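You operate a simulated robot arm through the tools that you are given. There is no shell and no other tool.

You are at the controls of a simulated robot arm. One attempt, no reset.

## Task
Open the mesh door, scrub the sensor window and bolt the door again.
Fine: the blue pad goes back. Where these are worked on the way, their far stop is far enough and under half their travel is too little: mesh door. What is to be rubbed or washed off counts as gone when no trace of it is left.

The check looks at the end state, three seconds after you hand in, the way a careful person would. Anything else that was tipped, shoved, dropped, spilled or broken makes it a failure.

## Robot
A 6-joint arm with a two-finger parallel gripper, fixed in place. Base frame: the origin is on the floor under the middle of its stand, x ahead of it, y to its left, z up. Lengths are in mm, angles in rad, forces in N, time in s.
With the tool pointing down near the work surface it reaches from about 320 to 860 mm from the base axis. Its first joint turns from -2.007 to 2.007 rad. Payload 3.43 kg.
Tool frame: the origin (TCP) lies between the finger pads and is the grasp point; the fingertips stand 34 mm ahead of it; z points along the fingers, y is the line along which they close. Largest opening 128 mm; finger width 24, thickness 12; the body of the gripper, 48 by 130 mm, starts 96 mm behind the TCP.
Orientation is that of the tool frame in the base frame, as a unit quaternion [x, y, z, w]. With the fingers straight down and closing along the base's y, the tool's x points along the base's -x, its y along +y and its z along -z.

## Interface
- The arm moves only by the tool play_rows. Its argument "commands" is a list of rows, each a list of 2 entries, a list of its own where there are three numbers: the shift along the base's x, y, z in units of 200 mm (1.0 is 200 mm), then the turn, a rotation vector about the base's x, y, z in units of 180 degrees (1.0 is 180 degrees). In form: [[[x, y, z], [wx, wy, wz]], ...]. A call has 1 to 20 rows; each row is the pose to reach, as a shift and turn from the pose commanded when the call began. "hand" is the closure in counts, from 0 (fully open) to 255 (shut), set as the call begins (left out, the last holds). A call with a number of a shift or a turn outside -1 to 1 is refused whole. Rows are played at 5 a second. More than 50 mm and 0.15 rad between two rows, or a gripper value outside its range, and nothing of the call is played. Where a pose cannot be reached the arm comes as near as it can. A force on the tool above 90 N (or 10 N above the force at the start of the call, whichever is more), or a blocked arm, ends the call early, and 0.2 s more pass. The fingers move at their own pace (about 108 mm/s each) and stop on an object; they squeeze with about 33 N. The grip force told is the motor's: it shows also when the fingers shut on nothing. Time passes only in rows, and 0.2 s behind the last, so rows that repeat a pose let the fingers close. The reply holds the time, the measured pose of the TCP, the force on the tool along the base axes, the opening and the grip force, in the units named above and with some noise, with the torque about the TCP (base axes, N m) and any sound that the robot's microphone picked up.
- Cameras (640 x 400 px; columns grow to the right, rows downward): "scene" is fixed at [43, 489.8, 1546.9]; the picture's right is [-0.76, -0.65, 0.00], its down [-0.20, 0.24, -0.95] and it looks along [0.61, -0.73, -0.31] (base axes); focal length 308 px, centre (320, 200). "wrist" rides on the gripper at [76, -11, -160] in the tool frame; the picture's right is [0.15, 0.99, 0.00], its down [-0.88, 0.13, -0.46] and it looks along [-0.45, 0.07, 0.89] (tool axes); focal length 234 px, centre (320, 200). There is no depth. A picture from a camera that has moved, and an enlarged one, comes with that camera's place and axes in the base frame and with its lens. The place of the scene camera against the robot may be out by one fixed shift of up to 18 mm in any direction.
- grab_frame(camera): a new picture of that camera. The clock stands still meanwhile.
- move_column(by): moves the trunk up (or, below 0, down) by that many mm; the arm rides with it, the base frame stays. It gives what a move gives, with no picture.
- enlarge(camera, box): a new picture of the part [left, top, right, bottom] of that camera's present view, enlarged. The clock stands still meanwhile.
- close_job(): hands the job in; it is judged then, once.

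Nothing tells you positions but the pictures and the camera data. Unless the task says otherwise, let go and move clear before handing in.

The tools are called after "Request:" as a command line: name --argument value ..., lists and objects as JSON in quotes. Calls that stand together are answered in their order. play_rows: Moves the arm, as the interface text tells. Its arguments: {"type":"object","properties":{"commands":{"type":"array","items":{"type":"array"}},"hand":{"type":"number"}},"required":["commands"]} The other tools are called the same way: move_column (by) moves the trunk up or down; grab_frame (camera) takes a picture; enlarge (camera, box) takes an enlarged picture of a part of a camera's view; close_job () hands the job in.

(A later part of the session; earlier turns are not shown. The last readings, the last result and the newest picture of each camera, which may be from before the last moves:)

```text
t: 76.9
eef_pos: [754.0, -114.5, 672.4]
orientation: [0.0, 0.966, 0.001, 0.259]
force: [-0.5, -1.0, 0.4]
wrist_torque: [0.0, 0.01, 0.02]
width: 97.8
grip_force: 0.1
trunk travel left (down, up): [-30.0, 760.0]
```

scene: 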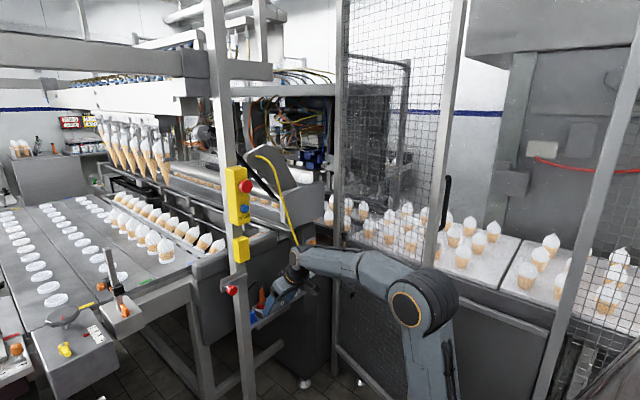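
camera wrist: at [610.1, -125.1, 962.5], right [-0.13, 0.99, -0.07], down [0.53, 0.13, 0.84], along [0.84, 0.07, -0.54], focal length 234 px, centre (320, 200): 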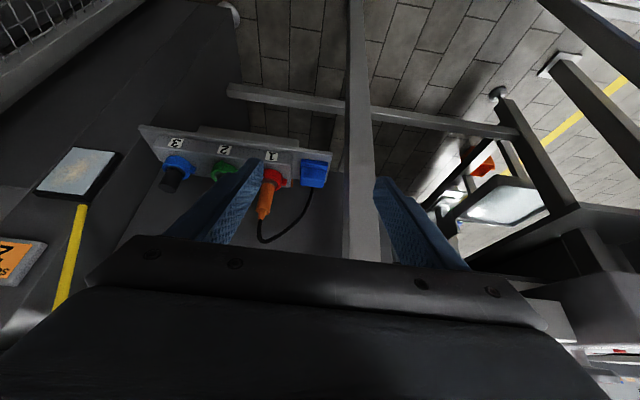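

Now setting the grasp angle and moving to a pre-grasp point 100 mm back along the approach line.

Request:
play_rows --commands '[[[0, 0, 0.12], [0, -0.0278, 0]], [[0, 0, 0.24], [0, -0.0556, 0]], [[0.05, 0, 0.36], [0, -0.0833, 0]], [[0.15, 0, 0.44], [0, -0.1111, 0]], [[0.27, 0.001, 0.458], [0, -0.1389, 0]], [[0.42, 0.0015, 0.458], [0, -0.1667, 0]], [[0.42, 0.0015, 0.458], [0, -0.1667, 0]]]' --hand 160

Request:
grab_frame --camera "wrist"

Request:
enlarge --camera "wrist" --box '[250, 110, 410, 230]'

Request:
enlarge --camera "scene" --box '[220, 250, 340, 335]'

```text
t: 78.5
eef_pos: [838.8, -114.7, 764.1]
orientation: [0.0, 0.865, 0.0, 0.501]
force: [0.2, 0.6, -0.3]
wrist_torque: [0.01, -0.03, -0.01]
width: 47.6
grip_force: 0.0
trunk travel left (down, up): [-30.0, 760.0]
```

```text
taken
camera wrist: at [663.3, -125.9, 778.8], right [-0.07, 0.99, -0.13], down [0.04, 0.13, 0.99], along [1.0, 0.07, -0.05], focal length 234 px, centre (320, 200)
```

wrist: 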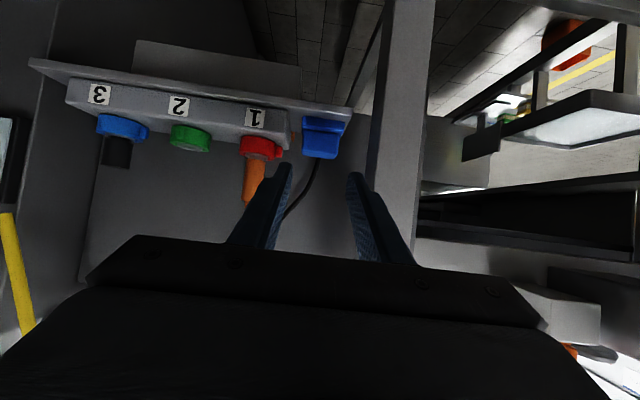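

```text
3.33 times, centred on (330, 170) of wrist
camera zoom: at [663.3, -125.9, 778.8], right [-0.07, 0.99, -0.13], down [0.04, 0.13, 0.99], along [1.0, 0.07, -0.05], focal length 781 px, centre (287, 300)
```

zoom: 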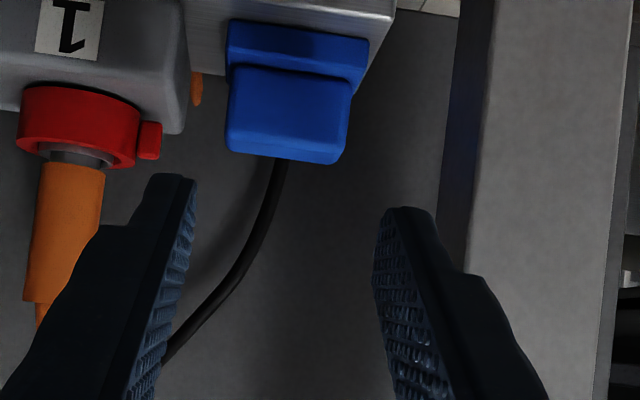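

```text
4.71 times, centred on (280, 292) of scene
camera zoom: at [43.0, 489.8, 1546.9], right [-0.76, -0.65, 0.0], down [-0.2, 0.24, -0.95], along [0.61, -0.73, -0.31], focal length 1452 px, centre (508, -235)
```

zoom: 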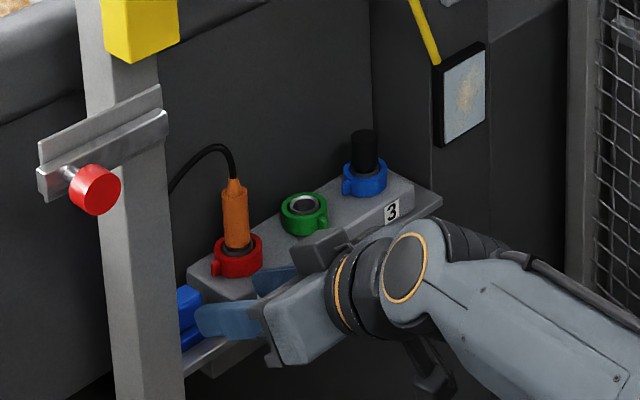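

Alignment looks good: the pad block is centred between the fingers. Moving 70 mm along the approach line, then checking the slot beside the holder block.

Request:
play_rows --commands '[[[0.1, 0.002, -0.0577], [0, 0, 0]], [[0.2, 0.002, -0.1155], [0, 0, 0]], [[0.303, 0.002, -0.175], [0, 0, 0]], [[0.303, 0.002, -0.175], [0, 0, 0]]]'

Request:
enlarge --camera "wrist" --box '[260, 120, 380, 220]'

Request:
enlarge --camera "scene" --box '[220, 260, 320, 335]'

```text
t: 79.5
eef_pos: [900.4, -113.6, 728.9]
orientation: [0.001, 0.867, 0.001, 0.499]
force: [0.0, -0.9, 0.3]
wrist_torque: [0.01, 0.02, -0.02]
width: 47.7
grip_force: 0.0
trunk travel left (down, up): [-30.0, 760.0]
```

```text
4.00 times, centred on (320, 170) of wrist
camera zoom: at [724.1, -125.0, 743.3], right [-0.07, 0.99, -0.13], down [0.05, 0.13, 0.99], along [1.0, 0.07, -0.05], focal length 937 px, centre (320, 320)
```

zoom: 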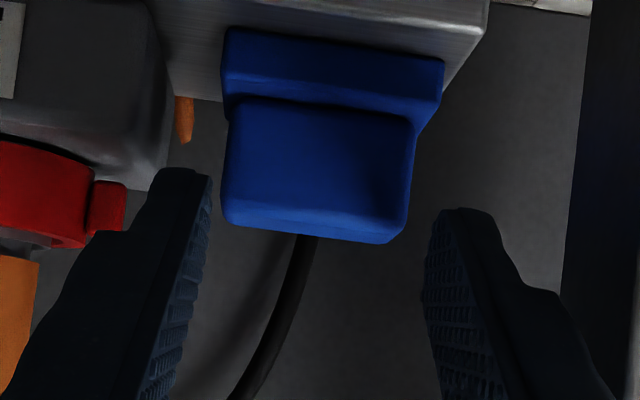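

```text
5.33 times, centred on (270, 298) of scene
camera zoom: at [43.0, 489.8, 1546.9], right [-0.76, -0.65, 0.0], down [-0.2, 0.24, -0.95], along [0.61, -0.73, -0.31], focal length 1645 px, centre (587, -320)
```

zoom: 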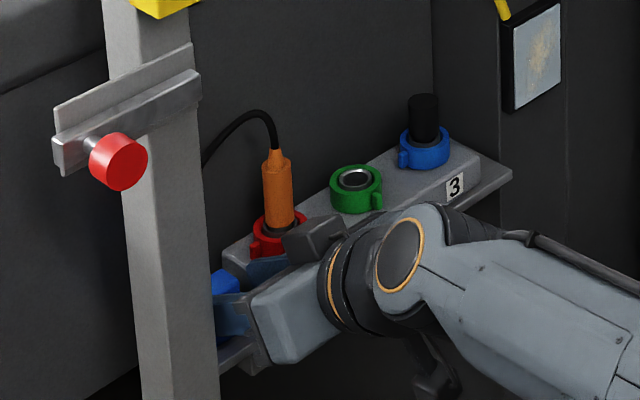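

Both fingers clear the pad and the holder block. I'm finishing the last 30 mm and then closing.

Request:
play_rows --commands '[[[0.045, -0.003, -0.026], [0, 0, 0]], [[0.09, -0.003, -0.052], [0, 0, 0]], [[0.13, -0.003, -0.075], [0, 0, 0]], [[0.13, -0.003, -0.075], [0, 0, 0]]]'

Request:
enlarge --camera "wrist" --box '[260, 120, 380, 220]'

```text
t: 80.5
eef_pos: [927.2, -115.5, 714.8]
orientation: [0.0, 0.866, 0.001, 0.5]
force: [0.2, -0.2, -0.8]
wrist_torque: [0.02, -0.01, 0.0]
width: 47.7
grip_force: 0.0
trunk travel left (down, up): [-30.0, 760.0]
```

```text
4.00 times, centred on (320, 170) of wrist
camera zoom: at [750.2, -126.1, 728.3], right [-0.07, 0.99, -0.13], down [0.04, 0.13, 0.99], along [1.0, 0.07, -0.05], focal length 937 px, centre (320, 320)
```

zoom: 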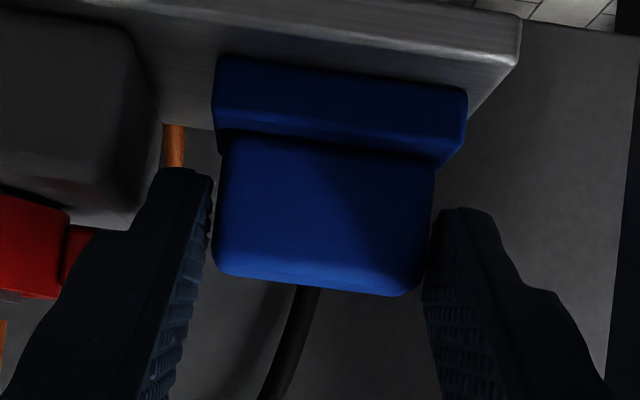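

The fingers straddle the grip block with no contact force. Closing on it.

Request:
play_rows --commands '[[[0, 0, 0], [0, 0, 0]], [[0, 0, 0], [0, 0, 0]], [[0, 0, 0], [0, 0, 0]]]' --hand 230

Request:
enlarge --camera "wrist" --box '[260, 120, 380, 220]'

```text
t: 81.3
eef_pos: [925.5, -114.7, 715.1]
orientation: [0.0, 0.866, 0.001, 0.5]
force: [0.3, -0.8, 1.8]
wrist_torque: [0.03, -0.06, -0.03]
width: 42.9
grip_force: 33.0
trunk travel left (down, up): [-30.0, 760.0]
```

```text
4.00 times, centred on (320, 170) of wrist
camera zoom: at [750.1, -126.1, 728.4], right [-0.07, 0.99, -0.13], down [0.04, 0.13, 0.99], along [1.0, 0.07, -0.05], focal length 937 px, centre (320, 320)
```

zoom: 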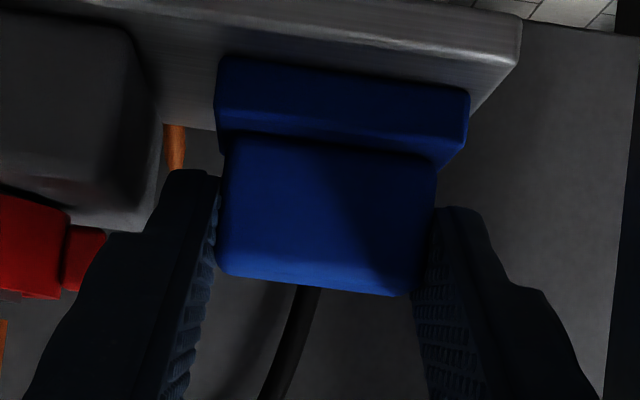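

The pad is gripped (42.9 mm). Lifting it straight up, then backing out of the doorway.

Request:
play_rows --commands '[[[0, 0, 0.05], [0, 0, 0]], [[0, 0, 0.12], [0, 0, 0]], [[0, 0, 0.22], [0, 0, 0]], [[0, 0, 0.35], [0, 0, 0]], [[-0.1, 0, 0.4], [0, 0, 0]], [[-0.25, 0, 0.4], [0, 0, 0]], [[-0.45, 0, 0.4], [0, 0, 0]], [[-0.65, 0, 0.4], [0, 0, 0]], [[-0.65, 0, 0.4], [0, 0, 0]]]'

Request:
grab_frame --camera "wrist"

Request:
enlarge --camera "scene" --box '[220, 240, 340, 335]'

```text
t: 83.3
eef_pos: [793.9, -114.6, 794.3]
orientation: [0.001, 0.866, 0.0, 0.5]
force: [-0.8, -0.3, -0.2]
wrist_torque: [0.01, 0.01, -0.04]
width: 42.8
grip_force: 32.4
trunk travel left (down, up): [-30.0, 760.0]
```

```text
taken
camera wrist: at [617.6, -126.1, 809.7], right [-0.07, 0.99, -0.13], down [0.05, 0.13, 0.99], along [1.0, 0.07, -0.05], focal length 234 px, centre (320, 200)
```

wrist: 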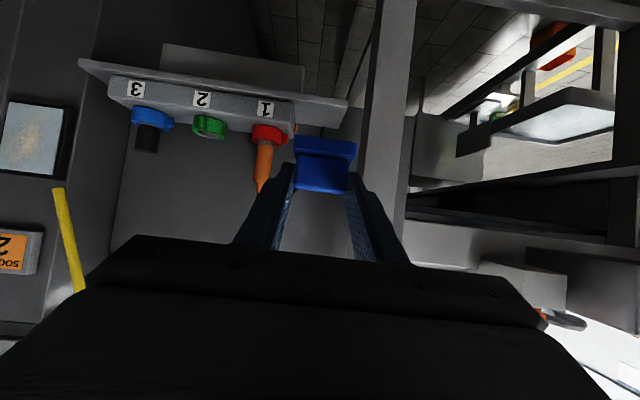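

```text
4.21 times, centred on (280, 288) of scene
camera zoom: at [43.0, 489.8, 1546.9], right [-0.76, -0.65, 0.0], down [-0.2, 0.24, -0.95], along [0.61, -0.73, -0.31], focal length 1299 px, centre (488, -168)
```

zoom: 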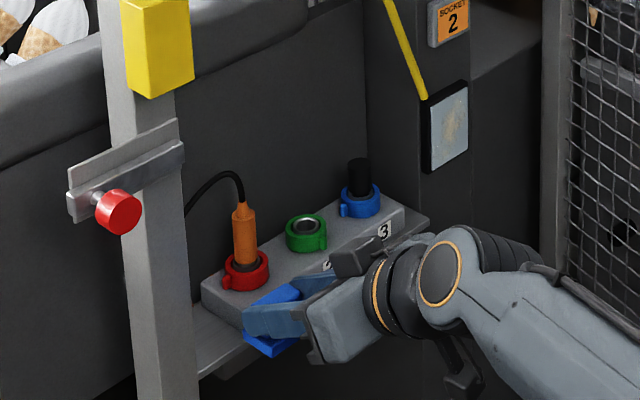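

The pad came up cleanly and is held. I'm measuring the window more precisely from here, with two zooms.

Request:
enlarge --camera "wrist" --box '[0, 80, 120, 200]'

Request:
enlarge --camera "scene" --box '[290, 220, 350, 300]'

```text
3.33 times, centred on (60, 140) of wrist
camera zoom: at [617.6, -126.1, 809.7], right [-0.07, 0.99, -0.13], down [0.05, 0.13, 0.99], along [1.0, 0.07, -0.05], focal length 781 px, centre (1187, 400)
```

zoom: 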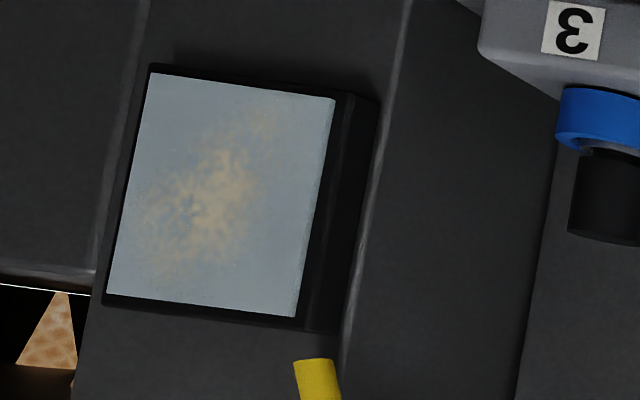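

```text
5.00 times, centred on (320, 260) of scene
camera zoom: at [43.0, 489.8, 1546.9], right [-0.76, -0.65, 0.0], down [-0.2, 0.24, -0.95], along [0.61, -0.73, -0.31], focal length 1542 px, centre (320, -100)
```

zoom: 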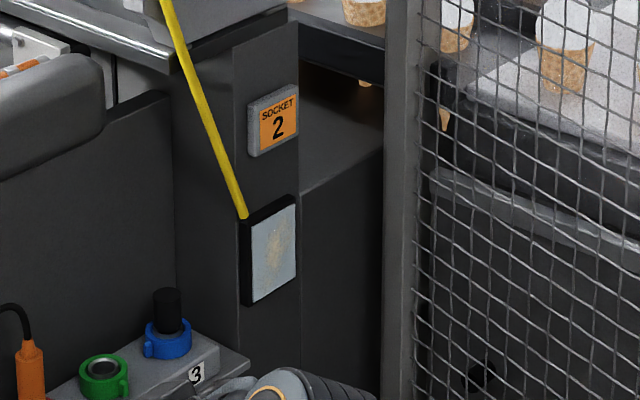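

The window face is about x 920, y -491 to -428, z 726 to 806, facing -x. For flush contact I must reorient the pad, so I'll retreat to the arm's centre plane and switch wrist families safely.

Request:
play_rows --commands '[[[-0.1, 0.08, 0.05], [0, 0, 0]], [[-0.2, 0.18, 0.1], [0, 0, 0]], [[-0.3, 0.28, 0.16], [0, 0, 0]], [[-0.4, 0.4, 0.22], [0, 0, 0]], [[-0.48, 0.5, 0.28], [0, 0, 0]], [[-0.52, 0.573, 0.33], [0, 0, 0]], [[-0.52, 0.573, 0.33], [0, 0, 0]]]'

Request:
move_column --by 220

```text
t: 84.9
eef_pos: [754.4, 1.8, 874.2]
orientation: [0.0, 0.866, 0.001, 0.5]
force: [0.6, 0.4, 0.0]
wrist_torque: [0.04, -0.01, -0.02]
width: 42.8
grip_force: 33.1
out of reach, approached as far as the arm can: row 3, 4, 5, 6, 7
trunk travel left (down, up): [-30.0, 760.0]
```

```text
t: 87.2
eef_pos: [755.4, 1.5, 1093.3]
orientation: [0.0, 0.866, 0.001, 0.5]
force: [0.6, 0.1, -0.8]
wrist_torque: [-0.01, 0.01, -0.02]
width: 42.9
grip_force: 32.7
trunk travel left (down, up): [-250.0, 540.0]
```

I'll back away from the yellow boxes and come to the crossing spot, then pitch to horizontal in-plane.

Request:
play_rows --commands '[[[-0.2, -0.0075, -0.05], [0, 0, 0]], [[-0.4, -0.0075, -0.15], [0, 0, 0]], [[-0.5, -0.0075, -0.3], [0, 0, 0]], [[-0.5, -0.0075, -0.45], [0, 0, 0]], [[-0.45, -0.0075, -0.6], [0, 0, 0]], [[-0.45, -0.0075, -0.6], [0, 0, 0]]]'

```text
t: 88.6
eef_pos: [695.9, 2.4, 970.9]
orientation: [0.001, 0.866, 0.0, 0.5]
force: [-0.9, 0.0, -0.1]
wrist_torque: [0.0, 0.01, -0.03]
width: 43.1
grip_force: 33.2
out of reach, approached as far as the arm can: row 2, 3, 4, 5, 6
trunk travel left (down, up): [-250.0, 540.0]
```

Now centring on y = 0 and pitching up the remaining 30°.

Request:
play_rows --commands '[[[0, -0.012, 0], [0, 0, 0]], [[0, -0.012, 0], [0, -0.0333, 0]], [[0, -0.012, 0], [0, -0.0667, 0]], [[0, -0.012, 0], [0, -0.1, 0]], [[0, -0.012, -0.02], [0, -0.1333, 0]], [[0, -0.012, -0.04], [0, -0.1667, 0]], [[0, -0.012, -0.04], [0, -0.1667, 0]]]'

Request:
play_rows --commands '[[[0, -0.1, 0], [0, 0, 0]], [[0, -0.2, 0], [0, 0, 0]], [[0, -0.35, 0], [0, 0, 0]], [[0, -0.5, 0], [0, 0, 0]], [[0, -0.5, 0], [0, 0, 0]]]'

```text
t: 90.2
eef_pos: [694.6, -2.9, 962.8]
orientation: [0.0, 0.706, 0.001, 0.708]
force: [0.4, -0.1, -0.3]
wrist_torque: [-0.03, 0.0, 0.0]
width: 42.7
grip_force: 32.9
out of reach, approached as far as the arm can: row 2, 3, 4, 5
trunk travel left (down, up): [-250.0, 540.0]
```

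```text
t: 91.4
eef_pos: [697.1, -106.1, 962.3]
orientation: [0.001, 0.707, 0.0, 0.707]
force: [0.0, -0.3, -0.3]
wrist_torque: [0.0, 0.03, 0.0]
width: 42.8
grip_force: 32.7
trunk travel left (down, up): [-250.0, 540.0]
```

I'm in the right wrist family. Now turning the pad so its base faces the window: roll 90°, yaw -60°.

Request:
play_rows --commands '[[[0, -0.04, -0.02], [0.0346, -0.02, -0.02]], [[0, -0.08, -0.04], [0.0692, -0.04, -0.04]], [[0, -0.12, -0.06], [0.1038, -0.06, -0.06]], [[0, -0.16, -0.08], [0.1384, -0.08, -0.08]], [[0, -0.2, -0.1], [0.173, -0.1, -0.1]], [[0, -0.25, -0.13], [0.2076, -0.12, -0.12]], [[0, -0.3, -0.16], [0.2422, -0.14, -0.14]], [[0, -0.35, -0.19], [0.2768, -0.16, -0.16]], [[0, -0.4, -0.22], [0.3114, -0.18, -0.18]], [[0, -0.45, -0.25], [0.346, -0.2, -0.2]], [[0, -0.5, -0.28], [0.3806, -0.22, -0.22]], [[0.01, -0.54, -0.3], [0.4152, -0.24, -0.24]], [[0.015, -0.57, -0.31], [0.4497, -0.2596, -0.2596]], [[0.015, -0.57, -0.31], [0.4497, -0.2596, -0.2596]]]'

Request:
grab_frame --camera "wrist"

Request:
grab_frame --camera "scene"

```text
t: 94.4
eef_pos: [699.0, -216.7, 900.1]
orientation: [0.684, 0.18, 0.183, 0.683]
force: [0.2, -0.4, 0.0]
wrist_torque: [0.0, 0.02, 0.03]
width: 42.7
grip_force: 32.6
trunk travel left (down, up): [-250.0, 540.0]
```

```text
taken
camera wrist: at [685.9, -40.7, 889.5], right [0.12, 0.07, 0.99], down [-0.99, -0.04, 0.13], along [0.05, -1.0, 0.07], focal length 234 px, centre (320, 200)
```

wrist: 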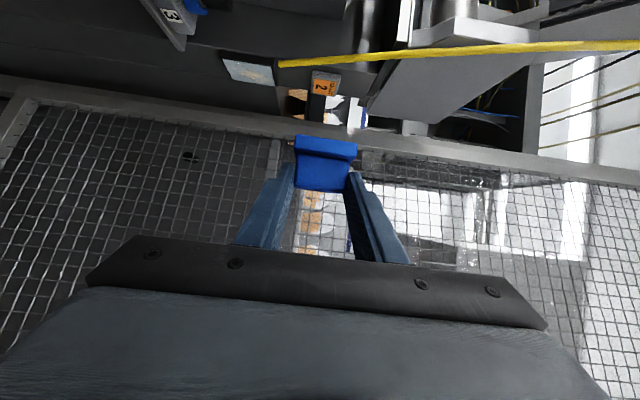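

```text
taken
```

scene: 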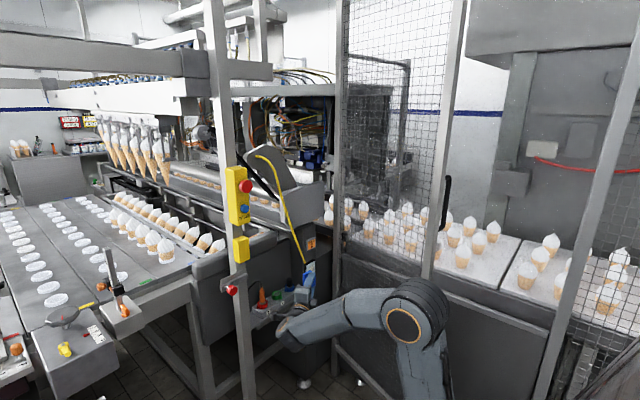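

The pad's base now faces +x toward the window. Moving to a pre-contact point in front of it.

Request:
play_rows --commands '[[[0.05, -0.1, -0.1], [0, 0, 0]], [[0.1, -0.22, -0.2], [0, 0, 0]], [[0.17, -0.34, -0.32], [0, 0, 0]], [[0.24, -0.46, -0.44], [0, 0, 0]], [[0.32, -0.58, -0.55], [0, 0, 0]], [[0.4, -0.68, -0.63], [0, 0, 0]], [[0.48, -0.76, -0.67], [0, 0, 0]], [[0.48, -0.76, -0.67], [0, 0, 0]]]'

Request:
play_rows --commands '[[[0.05, -0.08, 0], [0, 0, 0]], [[0.1, -0.17, 0], [0, 0, 0]], [[0.15, -0.26, 0], [0, 0, 0]], [[0.2, -0.35, 0], [0, 0, 0]], [[0.2, -0.35, 0], [0, 0, 0]]]'

Request:
grab_frame --camera "wrist"

Request:
enlarge --camera "wrist" --box '[200, 60, 440, 210]'

Request:
enlarge --camera "scene" --box '[240, 210, 400, 310]'

```text
t: 96.2
eef_pos: [796.0, -369.5, 766.1]
orientation: [0.684, 0.183, 0.183, 0.682]
force: [0.0, -0.4, -1.8]
wrist_torque: [0.03, 0.02, 0.01]
width: 43.0
grip_force: 33.0
trunk travel left (down, up): [-250.0, 540.0]
```

```text
t: 97.4
eef_pos: [835.2, -437.6, 766.5]
orientation: [0.683, 0.183, 0.184, 0.682]
force: [-0.5, 0.1, -0.7]
wrist_torque: [0.0, 0.03, 0.03]
width: 42.9
grip_force: 32.8
trunk travel left (down, up): [-250.0, 540.0]
```

```text
taken
camera wrist: at [821.8, -262.6, 755.6], right [0.12, 0.07, 0.99], down [-0.99, -0.04, 0.13], along [0.05, -1.0, 0.07], focal length 234 px, centre (320, 200)
```

wrist: 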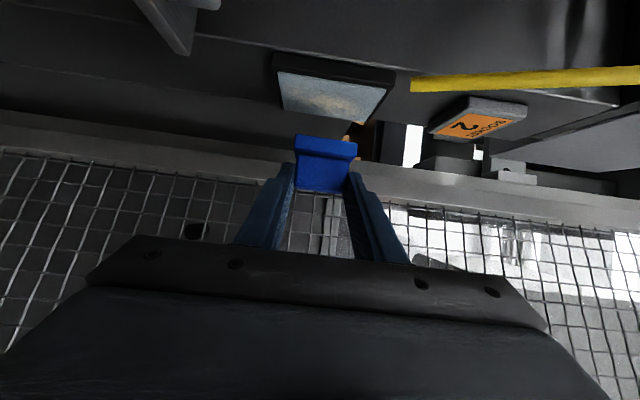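

```text
2.67 times, centred on (320, 135) of wrist
camera zoom: at [821.8, -262.6, 755.6], right [0.12, 0.07, 0.99], down [-0.99, -0.04, 0.13], along [0.05, -1.0, 0.07], focal length 624 px, centre (320, 373)
```

zoom: 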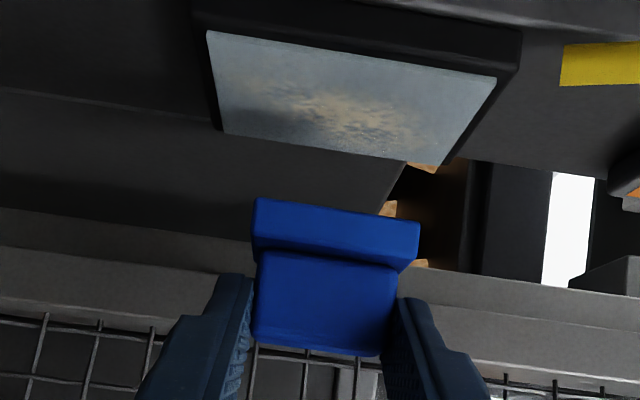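

```text
4.00 times, centred on (320, 260) of scene
camera zoom: at [43.0, 489.8, 1546.9], right [-0.76, -0.65, 0.0], down [-0.2, 0.24, -0.95], along [0.61, -0.73, -0.31], focal length 1234 px, centre (320, -40)
```

zoom: 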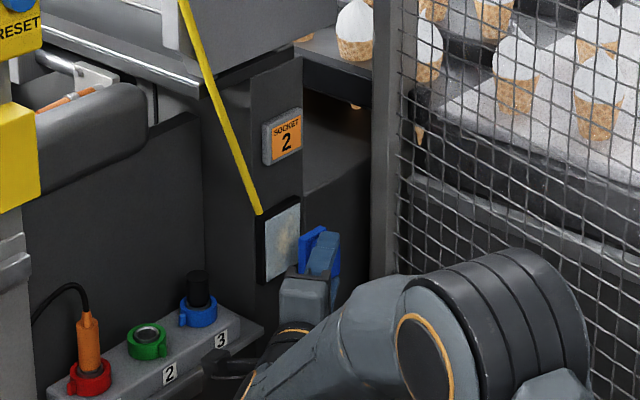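

The pad is lined up facing the window; the face computes to x ≈ 918. I'll approach until contact, watching force.

Request:
play_rows --commands '[[[0.08, 0, 0], [0, 0, 0]], [[0.14, 0, 0], [0, 0, 0]], [[0.17, 0, 0], [0, 0, 0]], [[0.17, 0, 0], [0, 0, 0]]]'

Request:
enlarge --camera "wrist" --box '[200, 60, 440, 210]'

```text
t: 98.4
eef_pos: [869.1, -439.8, 766.7]
orientation: [0.683, 0.183, 0.184, 0.683]
force: [-0.1, 0.4, 0.0]
wrist_torque: [0.0, 0.05, 0.0]
width: 42.9
grip_force: 33.1
trunk travel left (down, up): [-250.0, 540.0]
```

```text
2.67 times, centred on (320, 135) of wrist
camera zoom: at [855.6, -263.2, 756.0], right [0.13, 0.07, 0.99], down [-0.99, -0.05, 0.13], along [0.05, -1.0, 0.07], focal length 624 px, centre (320, 373)
```

zoom: 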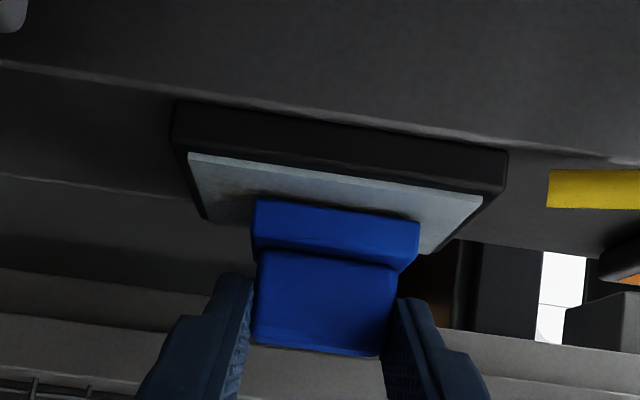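

Nearly touching. Stepping forward a few mm to find contact.

Request:
play_rows --commands '[[[0.01, 0, 0], [0, 0, 0]], [[0.02, 0, 0], [0, 0, 0]], [[0.03, 0, 0], [0, 0, 0]], [[0.03, 0, 0], [0, 0, 0]]]'

```text
t: 99.4
eef_pos: [873.4, -441.2, 768.4]
orientation: [0.684, 0.181, 0.182, 0.683]
force: [-41.8, 9.2, -0.9]
wrist_torque: [0.03, 0.19, -0.91]
width: 43.1
grip_force: 33.3
trunk travel left (down, up): [-250.0, 540.0]
```

Contact at TCP x ≈ 872, with 42 N. I'll ease the press to around 15 N before scrubbing.

Request:
play_rows --commands '[[[-0.0075, 0, 0], [0, 0, 0]], [[-0.0075, 0, 0], [0, 0, 0]]]'

```text
t: 100.0
eef_pos: [872.4, -441.0, 767.6]
orientation: [0.683, 0.182, 0.183, 0.683]
force: [-23.2, -11.7, -2.9]
wrist_torque: [-0.01, 0.24, -1.31]
width: 42.8
grip_force: 33.5
trunk travel left (down, up): [-250.0, 540.0]
```

About 23 N, which is fine for scrubbing. First a gentle sideways stroke to confirm the pad holds.

Request:
play_rows --commands '[[[0, 0.05, 0], [0, 0, 0]], [[0, 0.1, 0], [0, 0, 0]], [[0, 0.05, 0], [0, 0, 0]], [[0, 0, 0], [0, 0, 0]], [[0, -0.05, 0], [0, 0, 0]], [[0, -0.1, 0], [0, 0, 0]], [[0, -0.05, 0], [0, 0, 0]], [[0, 0, 0], [0, 0, 0]]]'

Request:
enlarge --camera "wrist" --box '[200, 60, 440, 210]'

```text
t: 101.8
eef_pos: [874.0, -440.8, 768.2]
orientation: [0.683, 0.182, 0.184, 0.683]
force: [-0.3, 0.0, -0.4]
wrist_torque: [0.0, 0.02, 0.01]
width: 42.9
grip_force: 33.5
trunk travel left (down, up): [-250.0, 540.0]
```

```text
2.67 times, centred on (320, 135) of wrist
camera zoom: at [859.7, -264.0, 756.6], right [0.12, 0.07, 0.99], down [-0.99, -0.04, 0.13], along [0.05, -1.0, 0.07], focal length 624 px, centre (320, 373)
```

zoom: 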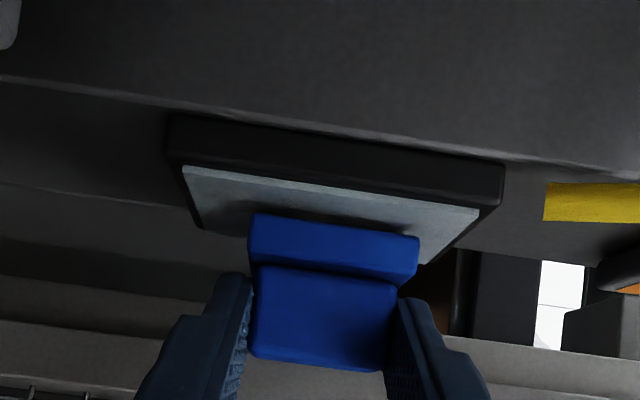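

The pad settled about 4 mm deeper in the grip, so contact eased off. I'll press on lightly again.

Request:
play_rows --commands '[[[0.0075, 0, 0], [0, 0, 0]], [[0.0125, 0, 0], [0, 0, 0]], [[0.0125, 0, 0], [0, 0, 0]]]'

```text
t: 102.6
eef_pos: [875.4, -440.0, 766.8]
orientation: [0.684, 0.182, 0.183, 0.683]
force: [-0.5, -0.5, -0.6]
wrist_torque: [0.0, -0.03, -0.01]
width: 42.7
grip_force: 33.4
trunk travel left (down, up): [-250.0, 540.0]
```

Request:
play_rows --commands '[[[0.005, 0, 0], [0, 0, 0]], [[0.01, 0, 0], [0, 0, 0]], [[0.01, 0, 0], [0, 0, 0]]]'

```text
t: 103.4
eef_pos: [876.7, -440.5, 767.0]
orientation: [0.684, 0.181, 0.182, 0.683]
force: [-20.7, 1.0, -0.4]
wrist_torque: [0.02, 0.18, -0.12]
width: 42.8
grip_force: 32.8
trunk travel left (down, up): [-250.0, 540.0]
```

Contact again at 21 N with almost no twist, so the pad is flush. Now I scrub with a raster of strokes across the window.

Request:
play_rows --commands '[[[0, 0.05, 0], [0, 0, 0]], [[0, 0.1, 0], [0, 0, 0]], [[0, 0.05, 0], [0, 0, 0]], [[0, 0, 0], [0, 0, 0]], [[0, -0.05, 0], [0, 0, 0]], [[0, -0.1, 0], [0, 0, 0]], [[0, -0.05, 0], [0, 0, 0]], [[0, 0, 0], [0, 0, 0]]]'

Request:
enlarge --camera "wrist" --box '[200, 60, 440, 210]'

```text
t: 104.3
eef_pos: [877.6, -422.4, 769.4]
orientation: [0.683, 0.183, 0.184, 0.683]
force: [-50.5, 39.8, 10.5]
wrist_torque: [-0.22, -0.34, 0.19]
width: 43.1
grip_force: 32.7
trunk travel left (down, up): [-250.0, 540.0]
stopped in row 4: the force on the tool passed its limit at 108 N (the readings are from after the stop); the commanded pose is now the measured one
```

```text
2.67 times, centred on (320, 135) of wrist
camera zoom: at [863.4, -246.2, 756.5], right [0.13, 0.07, 0.99], down [-0.99, -0.05, 0.13], along [0.06, -1.0, 0.07], focal length 624 px, centre (320, 373)
```

zoom: 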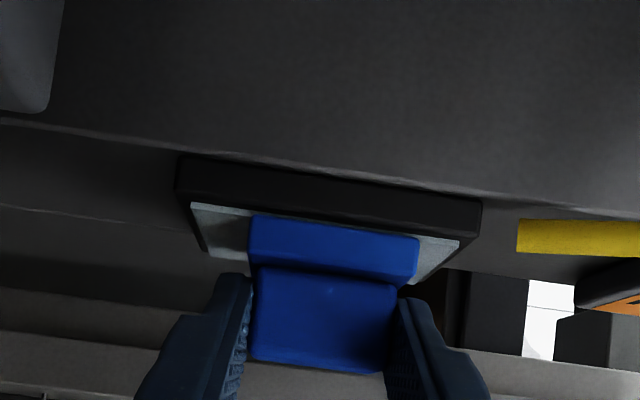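

The return stroke dug in (over 100 N). I'll back off to a lighter press and use slower strokes.

Request:
play_rows --commands '[[[-0.01, 0, 0], [0, 0, 0]], [[-0.01, 0, 0], [0, 0, 0]]]'

Request:
enlarge --camera "wrist" --box '[240, 100, 400, 220]'

```text
t: 104.9
eef_pos: [875.8, -425.7, 764.4]
orientation: [0.684, 0.183, 0.182, 0.682]
force: [-0.3, 0.9, 0.0]
wrist_torque: [0.06, 0.02, -0.03]
width: 42.8
grip_force: 32.7
trunk travel left (down, up): [-250.0, 540.0]
```

```text
3.33 times, centred on (320, 160) of wrist
camera zoom: at [862.4, -249.6, 753.6], right [0.13, 0.07, 0.99], down [-0.99, -0.05, 0.13], along [0.06, -1.0, 0.06], focal length 781 px, centre (320, 333)
```

zoom: 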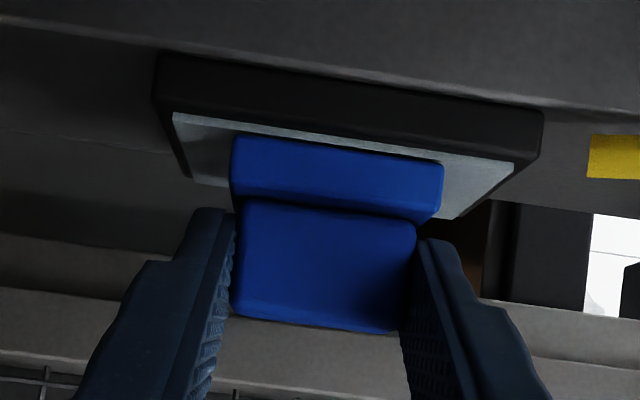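

Contact released and the pad is still square in the grip. The dirt only needs small strokes around the centre, so I'll re-centre, press lightly and stroke slowly.

Request:
play_rows --commands '[[[-0.005, -0.035, 0], [0, 0, 0]], [[-0.005, -0.07, 0.005], [0, 0, 0]], [[0.003, -0.07, 0.005], [0, 0, 0]], [[0.003, -0.07, 0.005], [0, 0, 0]]]'

```text
t: 105.9
eef_pos: [877.1, -441.4, 765.3]
orientation: [0.685, 0.182, 0.182, 0.682]
force: [-2.4, -0.3, -0.7]
wrist_torque: [0.09, -0.07, -0.13]
width: 42.7
grip_force: 33.1
trunk travel left (down, up): [-250.0, 540.0]
```

Request:
play_rows --commands '[[[0.002, 0.02, 0], [0, 0, 0]], [[0.002, 0.04, 0], [0, 0, 0]], [[0.002, 0.02, 0], [0, 0, 0]], [[0.002, 0, 0], [0, 0, 0]], [[0.002, -0.02, 0], [0, 0, 0]], [[0.002, -0.04, 0], [0, 0, 0]], [[0.002, -0.02, 0], [0, 0, 0]], [[0.002, 0, 0], [0, 0, 0]]]'

Request:
enlarge --camera "wrist" --box '[240, 100, 400, 220]'

```text
t: 107.7
eef_pos: [877.1, -440.3, 766.4]
orientation: [0.685, 0.183, 0.183, 0.681]
force: [-5.6, -4.5, -0.1]
wrist_torque: [0.0, 0.0, -0.43]
width: 42.9
grip_force: 33.2
trunk travel left (down, up): [-250.0, 540.0]
```

```text
3.33 times, centred on (320, 160) of wrist
camera zoom: at [863.2, -264.5, 755.4], right [0.13, 0.07, 0.99], down [-0.99, -0.04, 0.13], along [0.05, -1.0, 0.06], focal length 781 px, centre (320, 333)
```

zoom: 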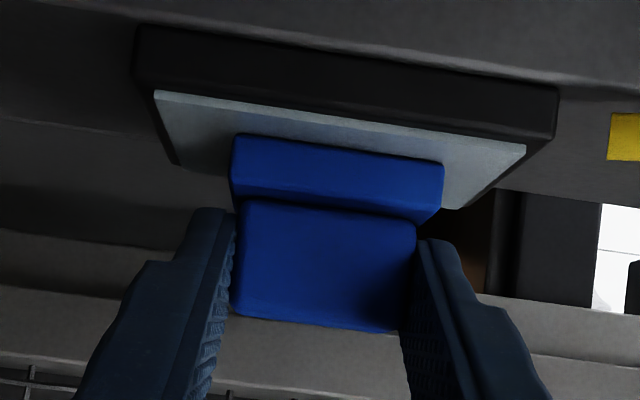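

The strokes run smoothly at low force. I'll widen the raster with a touch more pressure.

Request:
play_rows --commands '[[[0.003, 0.025, 0], [0, 0, 0]], [[0.003, 0.05, 0], [0, 0, 0]], [[0.003, 0.05, 0.025], [0, 0, 0]], [[0.003, 0.05, 0.05], [0, 0, 0]], [[0.003, 0.025, 0.05], [0, 0, 0]], [[0.003, 0, 0.05], [0, 0, 0]], [[0.003, -0.025, 0.05], [0, 0, 0]], [[0.003, -0.05, 0.05], [0, 0, 0]], [[0.003, -0.05, 0.025], [0, 0, 0]], [[0.003, -0.05, 0], [0, 0, 0]], [[0.003, -0.025, 0], [0, 0, 0]], [[0.003, 0, 0], [0, 0, 0]], [[0.003, 0.025, 0], [0, 0, 0]], [[0.003, 0.05, 0], [0, 0, 0]], [[0.003, 0.05, -0.025], [0, 0, 0]], [[0.003, 0.05, -0.05], [0, 0, 0]], [[0.003, 0.025, -0.05], [0, 0, 0]], [[0.003, 0, -0.05], [0, 0, 0]], [[0.003, -0.025, -0.05], [0, 0, 0]], [[0.003, -0.05, -0.05], [0, 0, 0]]]'

Request:
enlarge --camera "wrist" --box '[240, 100, 400, 220]'

Request:
enlarge --camera "scene" --box '[280, 220, 360, 290]'

```text
t: 109.1
eef_pos: [876.9, -439.0, 769.1]
orientation: [0.688, 0.185, 0.179, 0.678]
force: [-0.7, -0.5, -0.2]
wrist_torque: [0.03, -0.04, 0.03]
width: 42.9
grip_force: 32.5
trunk travel left (down, up): [-250.0, 540.0]
stopped in row 6: the force on the tool passed its limit at 97 N (the readings are from after the stop); the commanded pose is now the measured one
```

```text
3.33 times, centred on (320, 160) of wrist
camera zoom: at [862.9, -262.8, 759.7], right [0.14, 0.06, 0.99], down [-0.99, -0.04, 0.14], along [0.05, -1.0, 0.06], focal length 781 px, centre (320, 333)
```

zoom: 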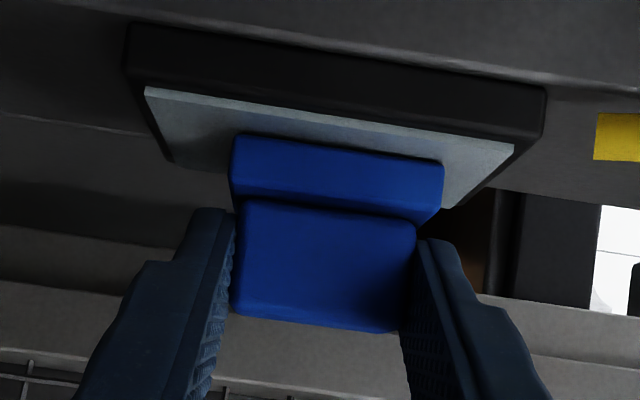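

```text
5.71 times, centred on (320, 255) of scene
camera zoom: at [43.0, 489.8, 1546.9], right [-0.76, -0.65, 0.0], down [-0.2, 0.24, -0.95], along [0.61, -0.73, -0.31], focal length 1763 px, centre (320, -114)
```

zoom: 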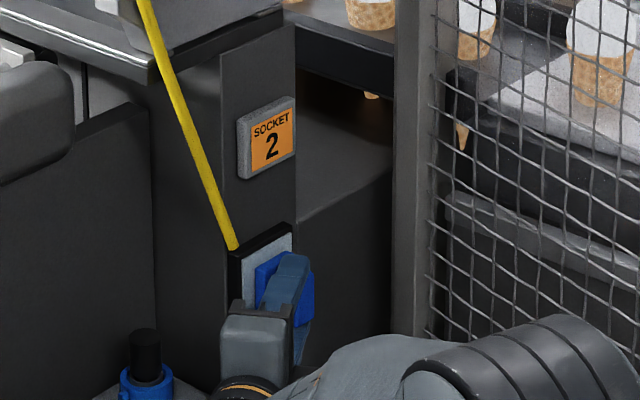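

Moving toward -y digs the pad in, so I'll use vertical strokes and lift off between columns. First I'll back away to see how much dirt is gone.

Request:
play_rows --commands '[[[-0.05, 0, 0], [0, 0, 0]], [[-0.2, 0, 0], [0, 0, 0]], [[-0.35, 0.1, 0], [0, 0, 0]], [[-0.35, 0.1, 0], [0, 0, 0]]]'

Request:
enlarge --camera "wrist" --box '[200, 40, 440, 200]'

Request:
enlarge --camera "scene" --box '[280, 220, 360, 290]'

```text
t: 110.1
eef_pos: [806.1, -419.2, 770.6]
orientation: [0.687, 0.185, 0.179, 0.679]
force: [0.3, 1.0, -1.0]
wrist_torque: [0.01, 0.02, -0.02]
width: 43.0
grip_force: 33.3
trunk travel left (down, up): [-250.0, 540.0]
```

```text
2.50 times, centred on (320, 120) of wrist
camera zoom: at [792.1, -242.0, 759.9], right [0.14, 0.06, 0.99], down [-0.99, -0.05, 0.14], along [0.05, -1.0, 0.06], focal length 585 px, centre (320, 400)
```

zoom: 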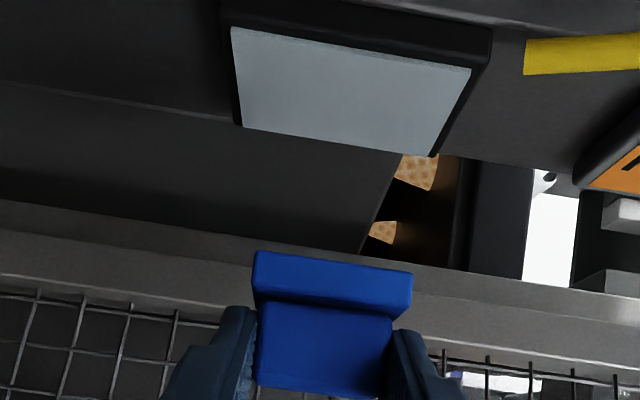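

```text
5.71 times, centred on (320, 255) of scene
camera zoom: at [43.0, 489.8, 1546.9], right [-0.76, -0.65, 0.0], down [-0.2, 0.24, -0.95], along [0.61, -0.73, -0.31], focal length 1763 px, centre (320, -114)
```

zoom: 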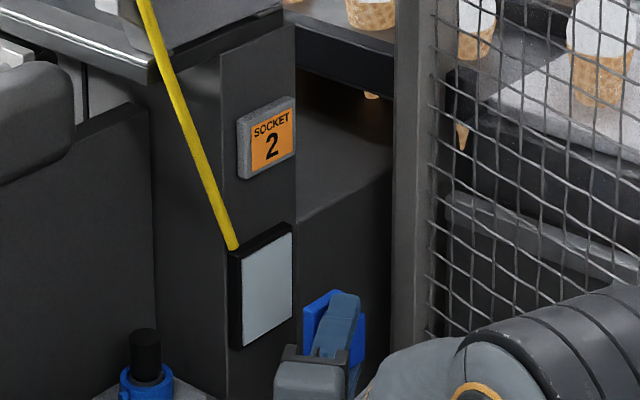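

The window looks clean. I'm zooming in hard to check that no trace is left.

Request:
enlarge --camera "wrist" --box '[280, 45, 385, 110]'

Request:
enlarge --camera "scene" --box '[300, 248, 324, 284]'

```text
6.10 times, centred on (332, 78) of wrist
camera zoom: at [792.1, -242.0, 759.9], right [0.14, 0.06, 0.99], down [-0.99, -0.05, 0.14], along [0.05, -1.0, 0.06], focal length 1427 px, centre (244, 947)
```

zoom: 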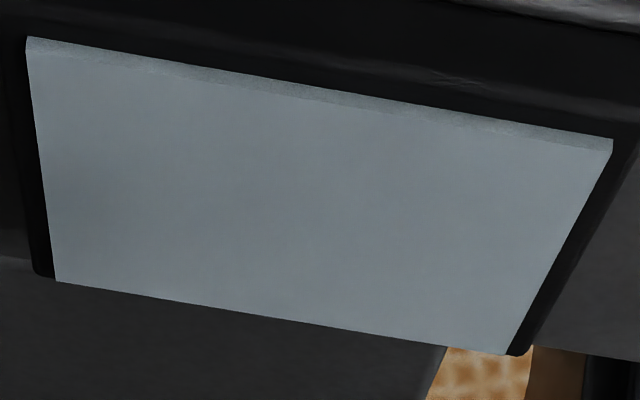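

```text
11.11 times, centred on (312, 266) of scene
camera zoom: at [43.0, 489.8, 1546.9], right [-0.76, -0.65, 0.0], down [-0.2, 0.24, -0.95], along [0.61, -0.73, -0.31], focal length 3427 px, centre (409, -533)
```

zoom: 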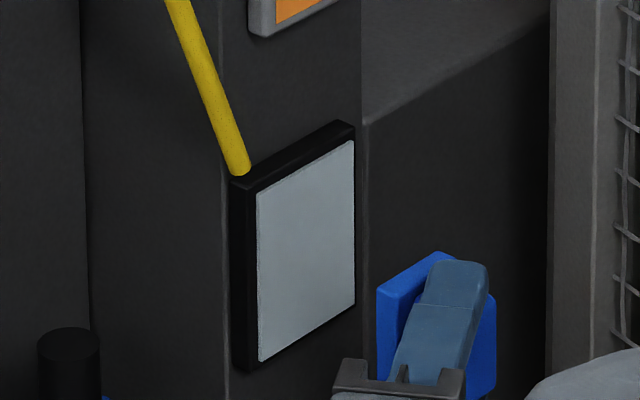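

The window is spotless. Now I'll check how the pad sits in the grip compared with when I picked it, before returning it.

Request:
enlarge --camera "wrist" --box '[260, 120, 380, 220]'

```text
4.00 times, centred on (320, 170) of wrist
camera zoom: at [792.1, -242.0, 759.9], right [0.14, 0.06, 0.99], down [-0.99, -0.05, 0.14], along [0.05, -1.0, 0.06], focal length 937 px, centre (320, 320)
```

zoom: 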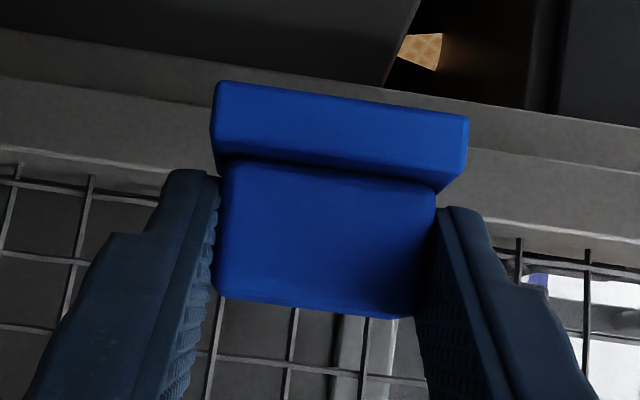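

The pad has slid about 5 mm deeper in the grip, still square, and I'll allow for that. Retracing the path: backing away from the window first.

Request:
play_rows --commands '[[[-0.08, 0.12, 0.07], [0, 0, 0]], [[-0.16, 0.24, 0.14], [0, 0, 0]], [[-0.24, 0.36, 0.21], [0, 0, 0]], [[-0.32, 0.48, 0.28], [0, 0, 0]], [[-0.4, 0.6, 0.36], [0, 0, 0]], [[-0.47, 0.72, 0.43], [0, 0, 0]], [[-0.53, 0.845, 0.5], [0, 0, 0]], [[-0.53, 0.845, 0.5], [0, 0, 0]]]'

Request:
play_rows --commands '[[[0, 0.04, 0.03], [-0.0346, 0.0197, 0.0203]], [[0, 0.09, 0.06], [-0.0692, 0.0395, 0.0406]], [[0, 0.14, 0.09], [-0.1038, 0.0592, 0.0609]], [[0, 0.19, 0.12], [-0.1385, 0.079, 0.0812]], [[0, 0.24, 0.15], [-0.1731, 0.0987, 0.1015]], [[0, 0.3, 0.19], [-0.2077, 0.1185, 0.1218]], [[0, 0.36, 0.23], [-0.2423, 0.1382, 0.1421]], [[0, 0.42, 0.27], [-0.2769, 0.158, 0.1624]], [[0, 0.48, 0.31], [-0.3115, 0.1777, 0.1827]], [[0, 0.54, 0.35], [-0.3462, 0.1975, 0.203]], [[0, 0.6, 0.39], [-0.3808, 0.2172, 0.2233]], [[0, 0.65, 0.42], [-0.4154, 0.237, 0.2436]], [[0, 0.7, 0.45], [-0.45, 0.2567, 0.2639]], [[0, 0.7, 0.45], [-0.45, 0.2567, 0.2639]]]'

```text
t: 111.9
eef_pos: [697.8, -249.2, 869.0]
orientation: [0.688, 0.185, 0.179, 0.679]
force: [-0.4, 0.0, -0.2]
wrist_torque: [0.01, -0.02, 0.03]
width: 42.7
grip_force: 32.9
trunk travel left (down, up): [-250.0, 540.0]
```

```text
t: 114.9
eef_pos: [701.3, -109.5, 960.1]
orientation: [0.001, 0.708, -0.001, 0.706]
force: [0.5, -0.3, -0.4]
wrist_torque: [0.01, 0.02, -0.01]
width: 42.6
grip_force: 32.3
trunk travel left (down, up): [-250.0, 540.0]
```

Tool is level again. Moving to the centre plane and pitching down 30° to return to the pick family.

Request:
play_rows --commands '[[[0, 0.15, 0], [0, 0, 0]], [[0, 0.3, 0], [0, 0, 0]], [[0, 0.45, 0], [0, 0, 0]], [[0, 0.5475, 0], [0, 0, 0]], [[0, 0.5475, 0], [0, 0, 0]]]'

Request:
play_rows --commands '[[[0, 0, 0], [0, 0.0333, 0]], [[0, 0, 0], [0, 0.0667, 0]], [[0, 0, 0.02], [0, 0.1, 0]], [[0, 0, 0.04], [0, 0.1333, 0]], [[0, 0, 0.05], [0, 0.1667, 0]], [[0, 0, 0.05], [0, 0.2, 0]], [[0, 0, 0.05], [0, 0.2333, 0]], [[0, 0, 0.05], [0, 0.2333, 0]]]'

```text
t: 116.1
eef_pos: [701.3, 1.1, 959.1]
orientation: [0.001, 0.708, -0.001, 0.706]
force: [0.5, 0.1, -0.4]
wrist_torque: [0.03, 0.0, 0.01]
width: 42.6
grip_force: 33.2
trunk travel left (down, up): [-250.0, 540.0]
```

```text
t: 117.9
eef_pos: [700.0, 1.7, 968.3]
orientation: [0.0, 0.914, 0.001, 0.405]
force: [-0.6, 1.0, -0.6]
wrist_torque: [0.01, -0.02, 0.03]
width: 42.5
grip_force: 32.4
out of reach, approached as far as the arm can: row 3
trunk travel left (down, up): [-250.0, 540.0]
```

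In the pick family again. Shifting in line with the shelf spot and lowering the trunk.

Request:
play_rows --commands '[[[0.05, -0.1, 0], [0, 0, 0]], [[0.1, -0.22, 0], [0, 0, 0]], [[0.15, -0.34, 0], [0, 0, 0]], [[0.2, -0.46, 0], [0, -0.02, 0]], [[0.25, -0.5835, 0], [0, -0.04, 0]], [[0.25, -0.5835, 0], [0, -0.04, 0]]]'

Request:
move_column --by -220

```text
t: 119.3
eef_pos: [749.9, -116.8, 969.1]
orientation: [0.0, 0.887, 0.0, 0.462]
force: [0.0, 0.3, 0.0]
wrist_torque: [-0.02, -0.01, -0.04]
width: 42.8
grip_force: 32.8
trunk travel left (down, up): [-250.0, 540.0]
```

```text
t: 121.6
eef_pos: [750.4, -116.0, 748.1]
orientation: [0.0, 0.887, -0.001, 0.462]
force: [-0.3, 0.0, -0.6]
wrist_torque: [-0.03, 0.05, -0.03]
width: 42.7
grip_force: 33.0
trunk travel left (down, up): [-30.0, 760.0]
```

Now moving over the pad's spot on the shelf, 85 mm up.

Request:
play_rows --commands '[[[0.05, 0, 0.1], [0, -0.0139, 0]], [[0.12, 0.004, 0.2], [0, -0.0278, 0]], [[0.25, 0.004, 0.26], [0, -0.0278, 0]], [[0.42, 0.004, 0.26], [0, -0.0278, 0]], [[0.6, 0.004, 0.26], [0, -0.0278, 0]], [[0.76, 0.004, 0.26], [0, -0.0278, 0]], [[0.88, 0.004, 0.26], [0, -0.0278, 0]], [[0.88, 0.004, 0.26], [0, -0.0278, 0]]]'

Request:
grab_frame --camera "wrist"

Request:
enlarge --camera "scene" --box '[220, 250, 320, 335]'

```text
t: 123.4
eef_pos: [927.6, -114.7, 801.4]
orientation: [0.0, 0.866, 0.0, 0.501]
force: [-0.4, -0.2, -0.2]
wrist_torque: [-0.01, 0.02, 0.01]
width: 43.0
grip_force: 32.9
trunk travel left (down, up): [-30.0, 760.0]
```

```text
taken
camera wrist: at [750.5, -124.4, 816.2], right [-0.07, 0.99, -0.13], down [0.04, 0.13, 0.99], along [1.0, 0.06, -0.05], focal length 234 px, centre (320, 200)
```

wrist: 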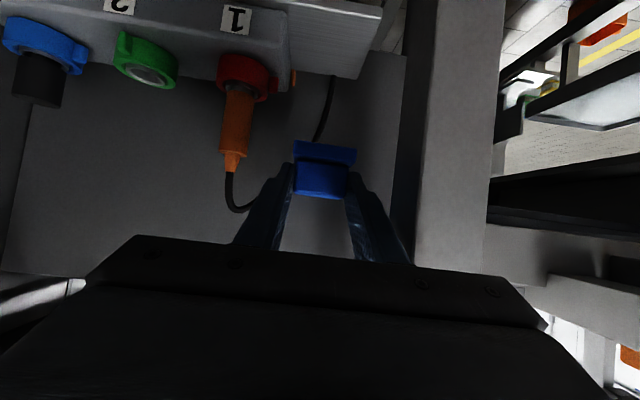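

```text
4.71 times, centred on (270, 292) of scene
camera zoom: at [43.0, 489.8, 1546.9], right [-0.76, -0.65, 0.0], down [-0.2, 0.24, -0.95], along [0.61, -0.73, -0.31], focal length 1452 px, centre (555, -235)
```

zoom: 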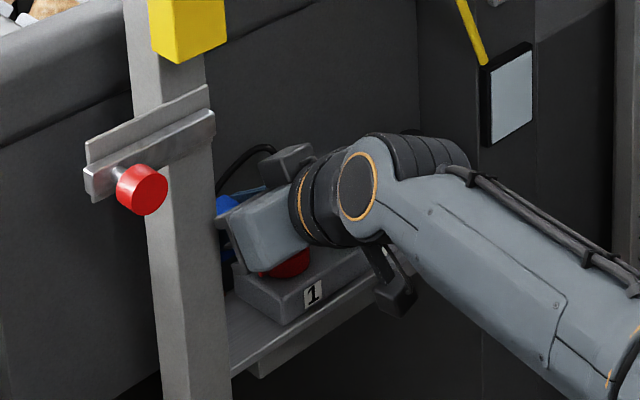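

Aligned over the spot. Lowering to just above the shelf.

Request:
play_rows --commands '[[[-0.005, -0.002, -0.12], [0, 0, 0]], [[-0.005, -0.002, -0.24], [0, 0, 0]], [[-0.005, -0.002, -0.34], [0, 0, 0]], [[-0.005, -0.002, -0.4], [0, 0, 0]], [[-0.005, -0.002, -0.425], [0, 0, 0]], [[-0.005, -0.002, -0.425], [0, 0, 0]]]'

Request:
enlarge --camera "wrist" --box '[260, 120, 380, 220]'

```text
t: 124.8
eef_pos: [925.3, -114.8, 717.4]
orientation: [0.001, 0.865, 0.0, 0.501]
force: [-0.5, -0.3, 0.0]
wrist_torque: [0.01, -0.01, -0.02]
width: 42.7
grip_force: 32.9
trunk travel left (down, up): [-30.0, 760.0]
```

```text
4.00 times, centred on (320, 170) of wrist
camera zoom: at [749.0, -125.4, 730.2], right [-0.07, 0.99, -0.13], down [0.04, 0.13, 0.99], along [1.0, 0.06, -0.05], focal length 937 px, centre (320, 320)
```

zoom: 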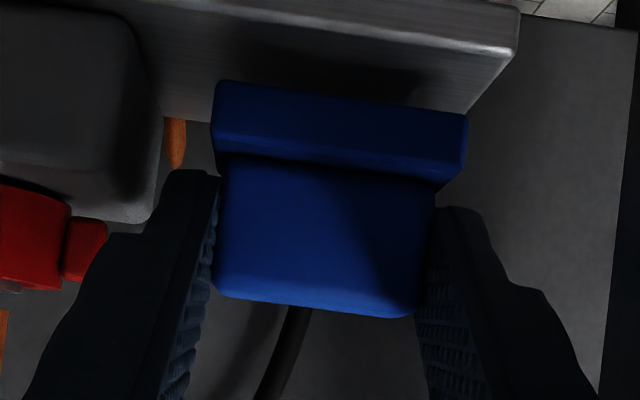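

Position relative to the shelf matches the original. Lowering gently until the base touches.

Request:
play_rows --commands '[[[0, 0, -0.015], [0, 0, 0]], [[0, 0, -0.025], [0, 0, 0]], [[0, 0, -0.032], [0, 0, 0]], [[0, 0, -0.036], [0, 0, 0]], [[0, 0, -0.036], [0, 0, 0]]]'

```text
t: 126.0
eef_pos: [925.4, -114.4, 709.7]
orientation: [0.0, 0.866, 0.0, 0.501]
force: [0.0, -0.4, -0.5]
wrist_torque: [-0.01, 0.03, 0.0]
width: 43.0
grip_force: 33.4
trunk travel left (down, up): [-30.0, 760.0]
```

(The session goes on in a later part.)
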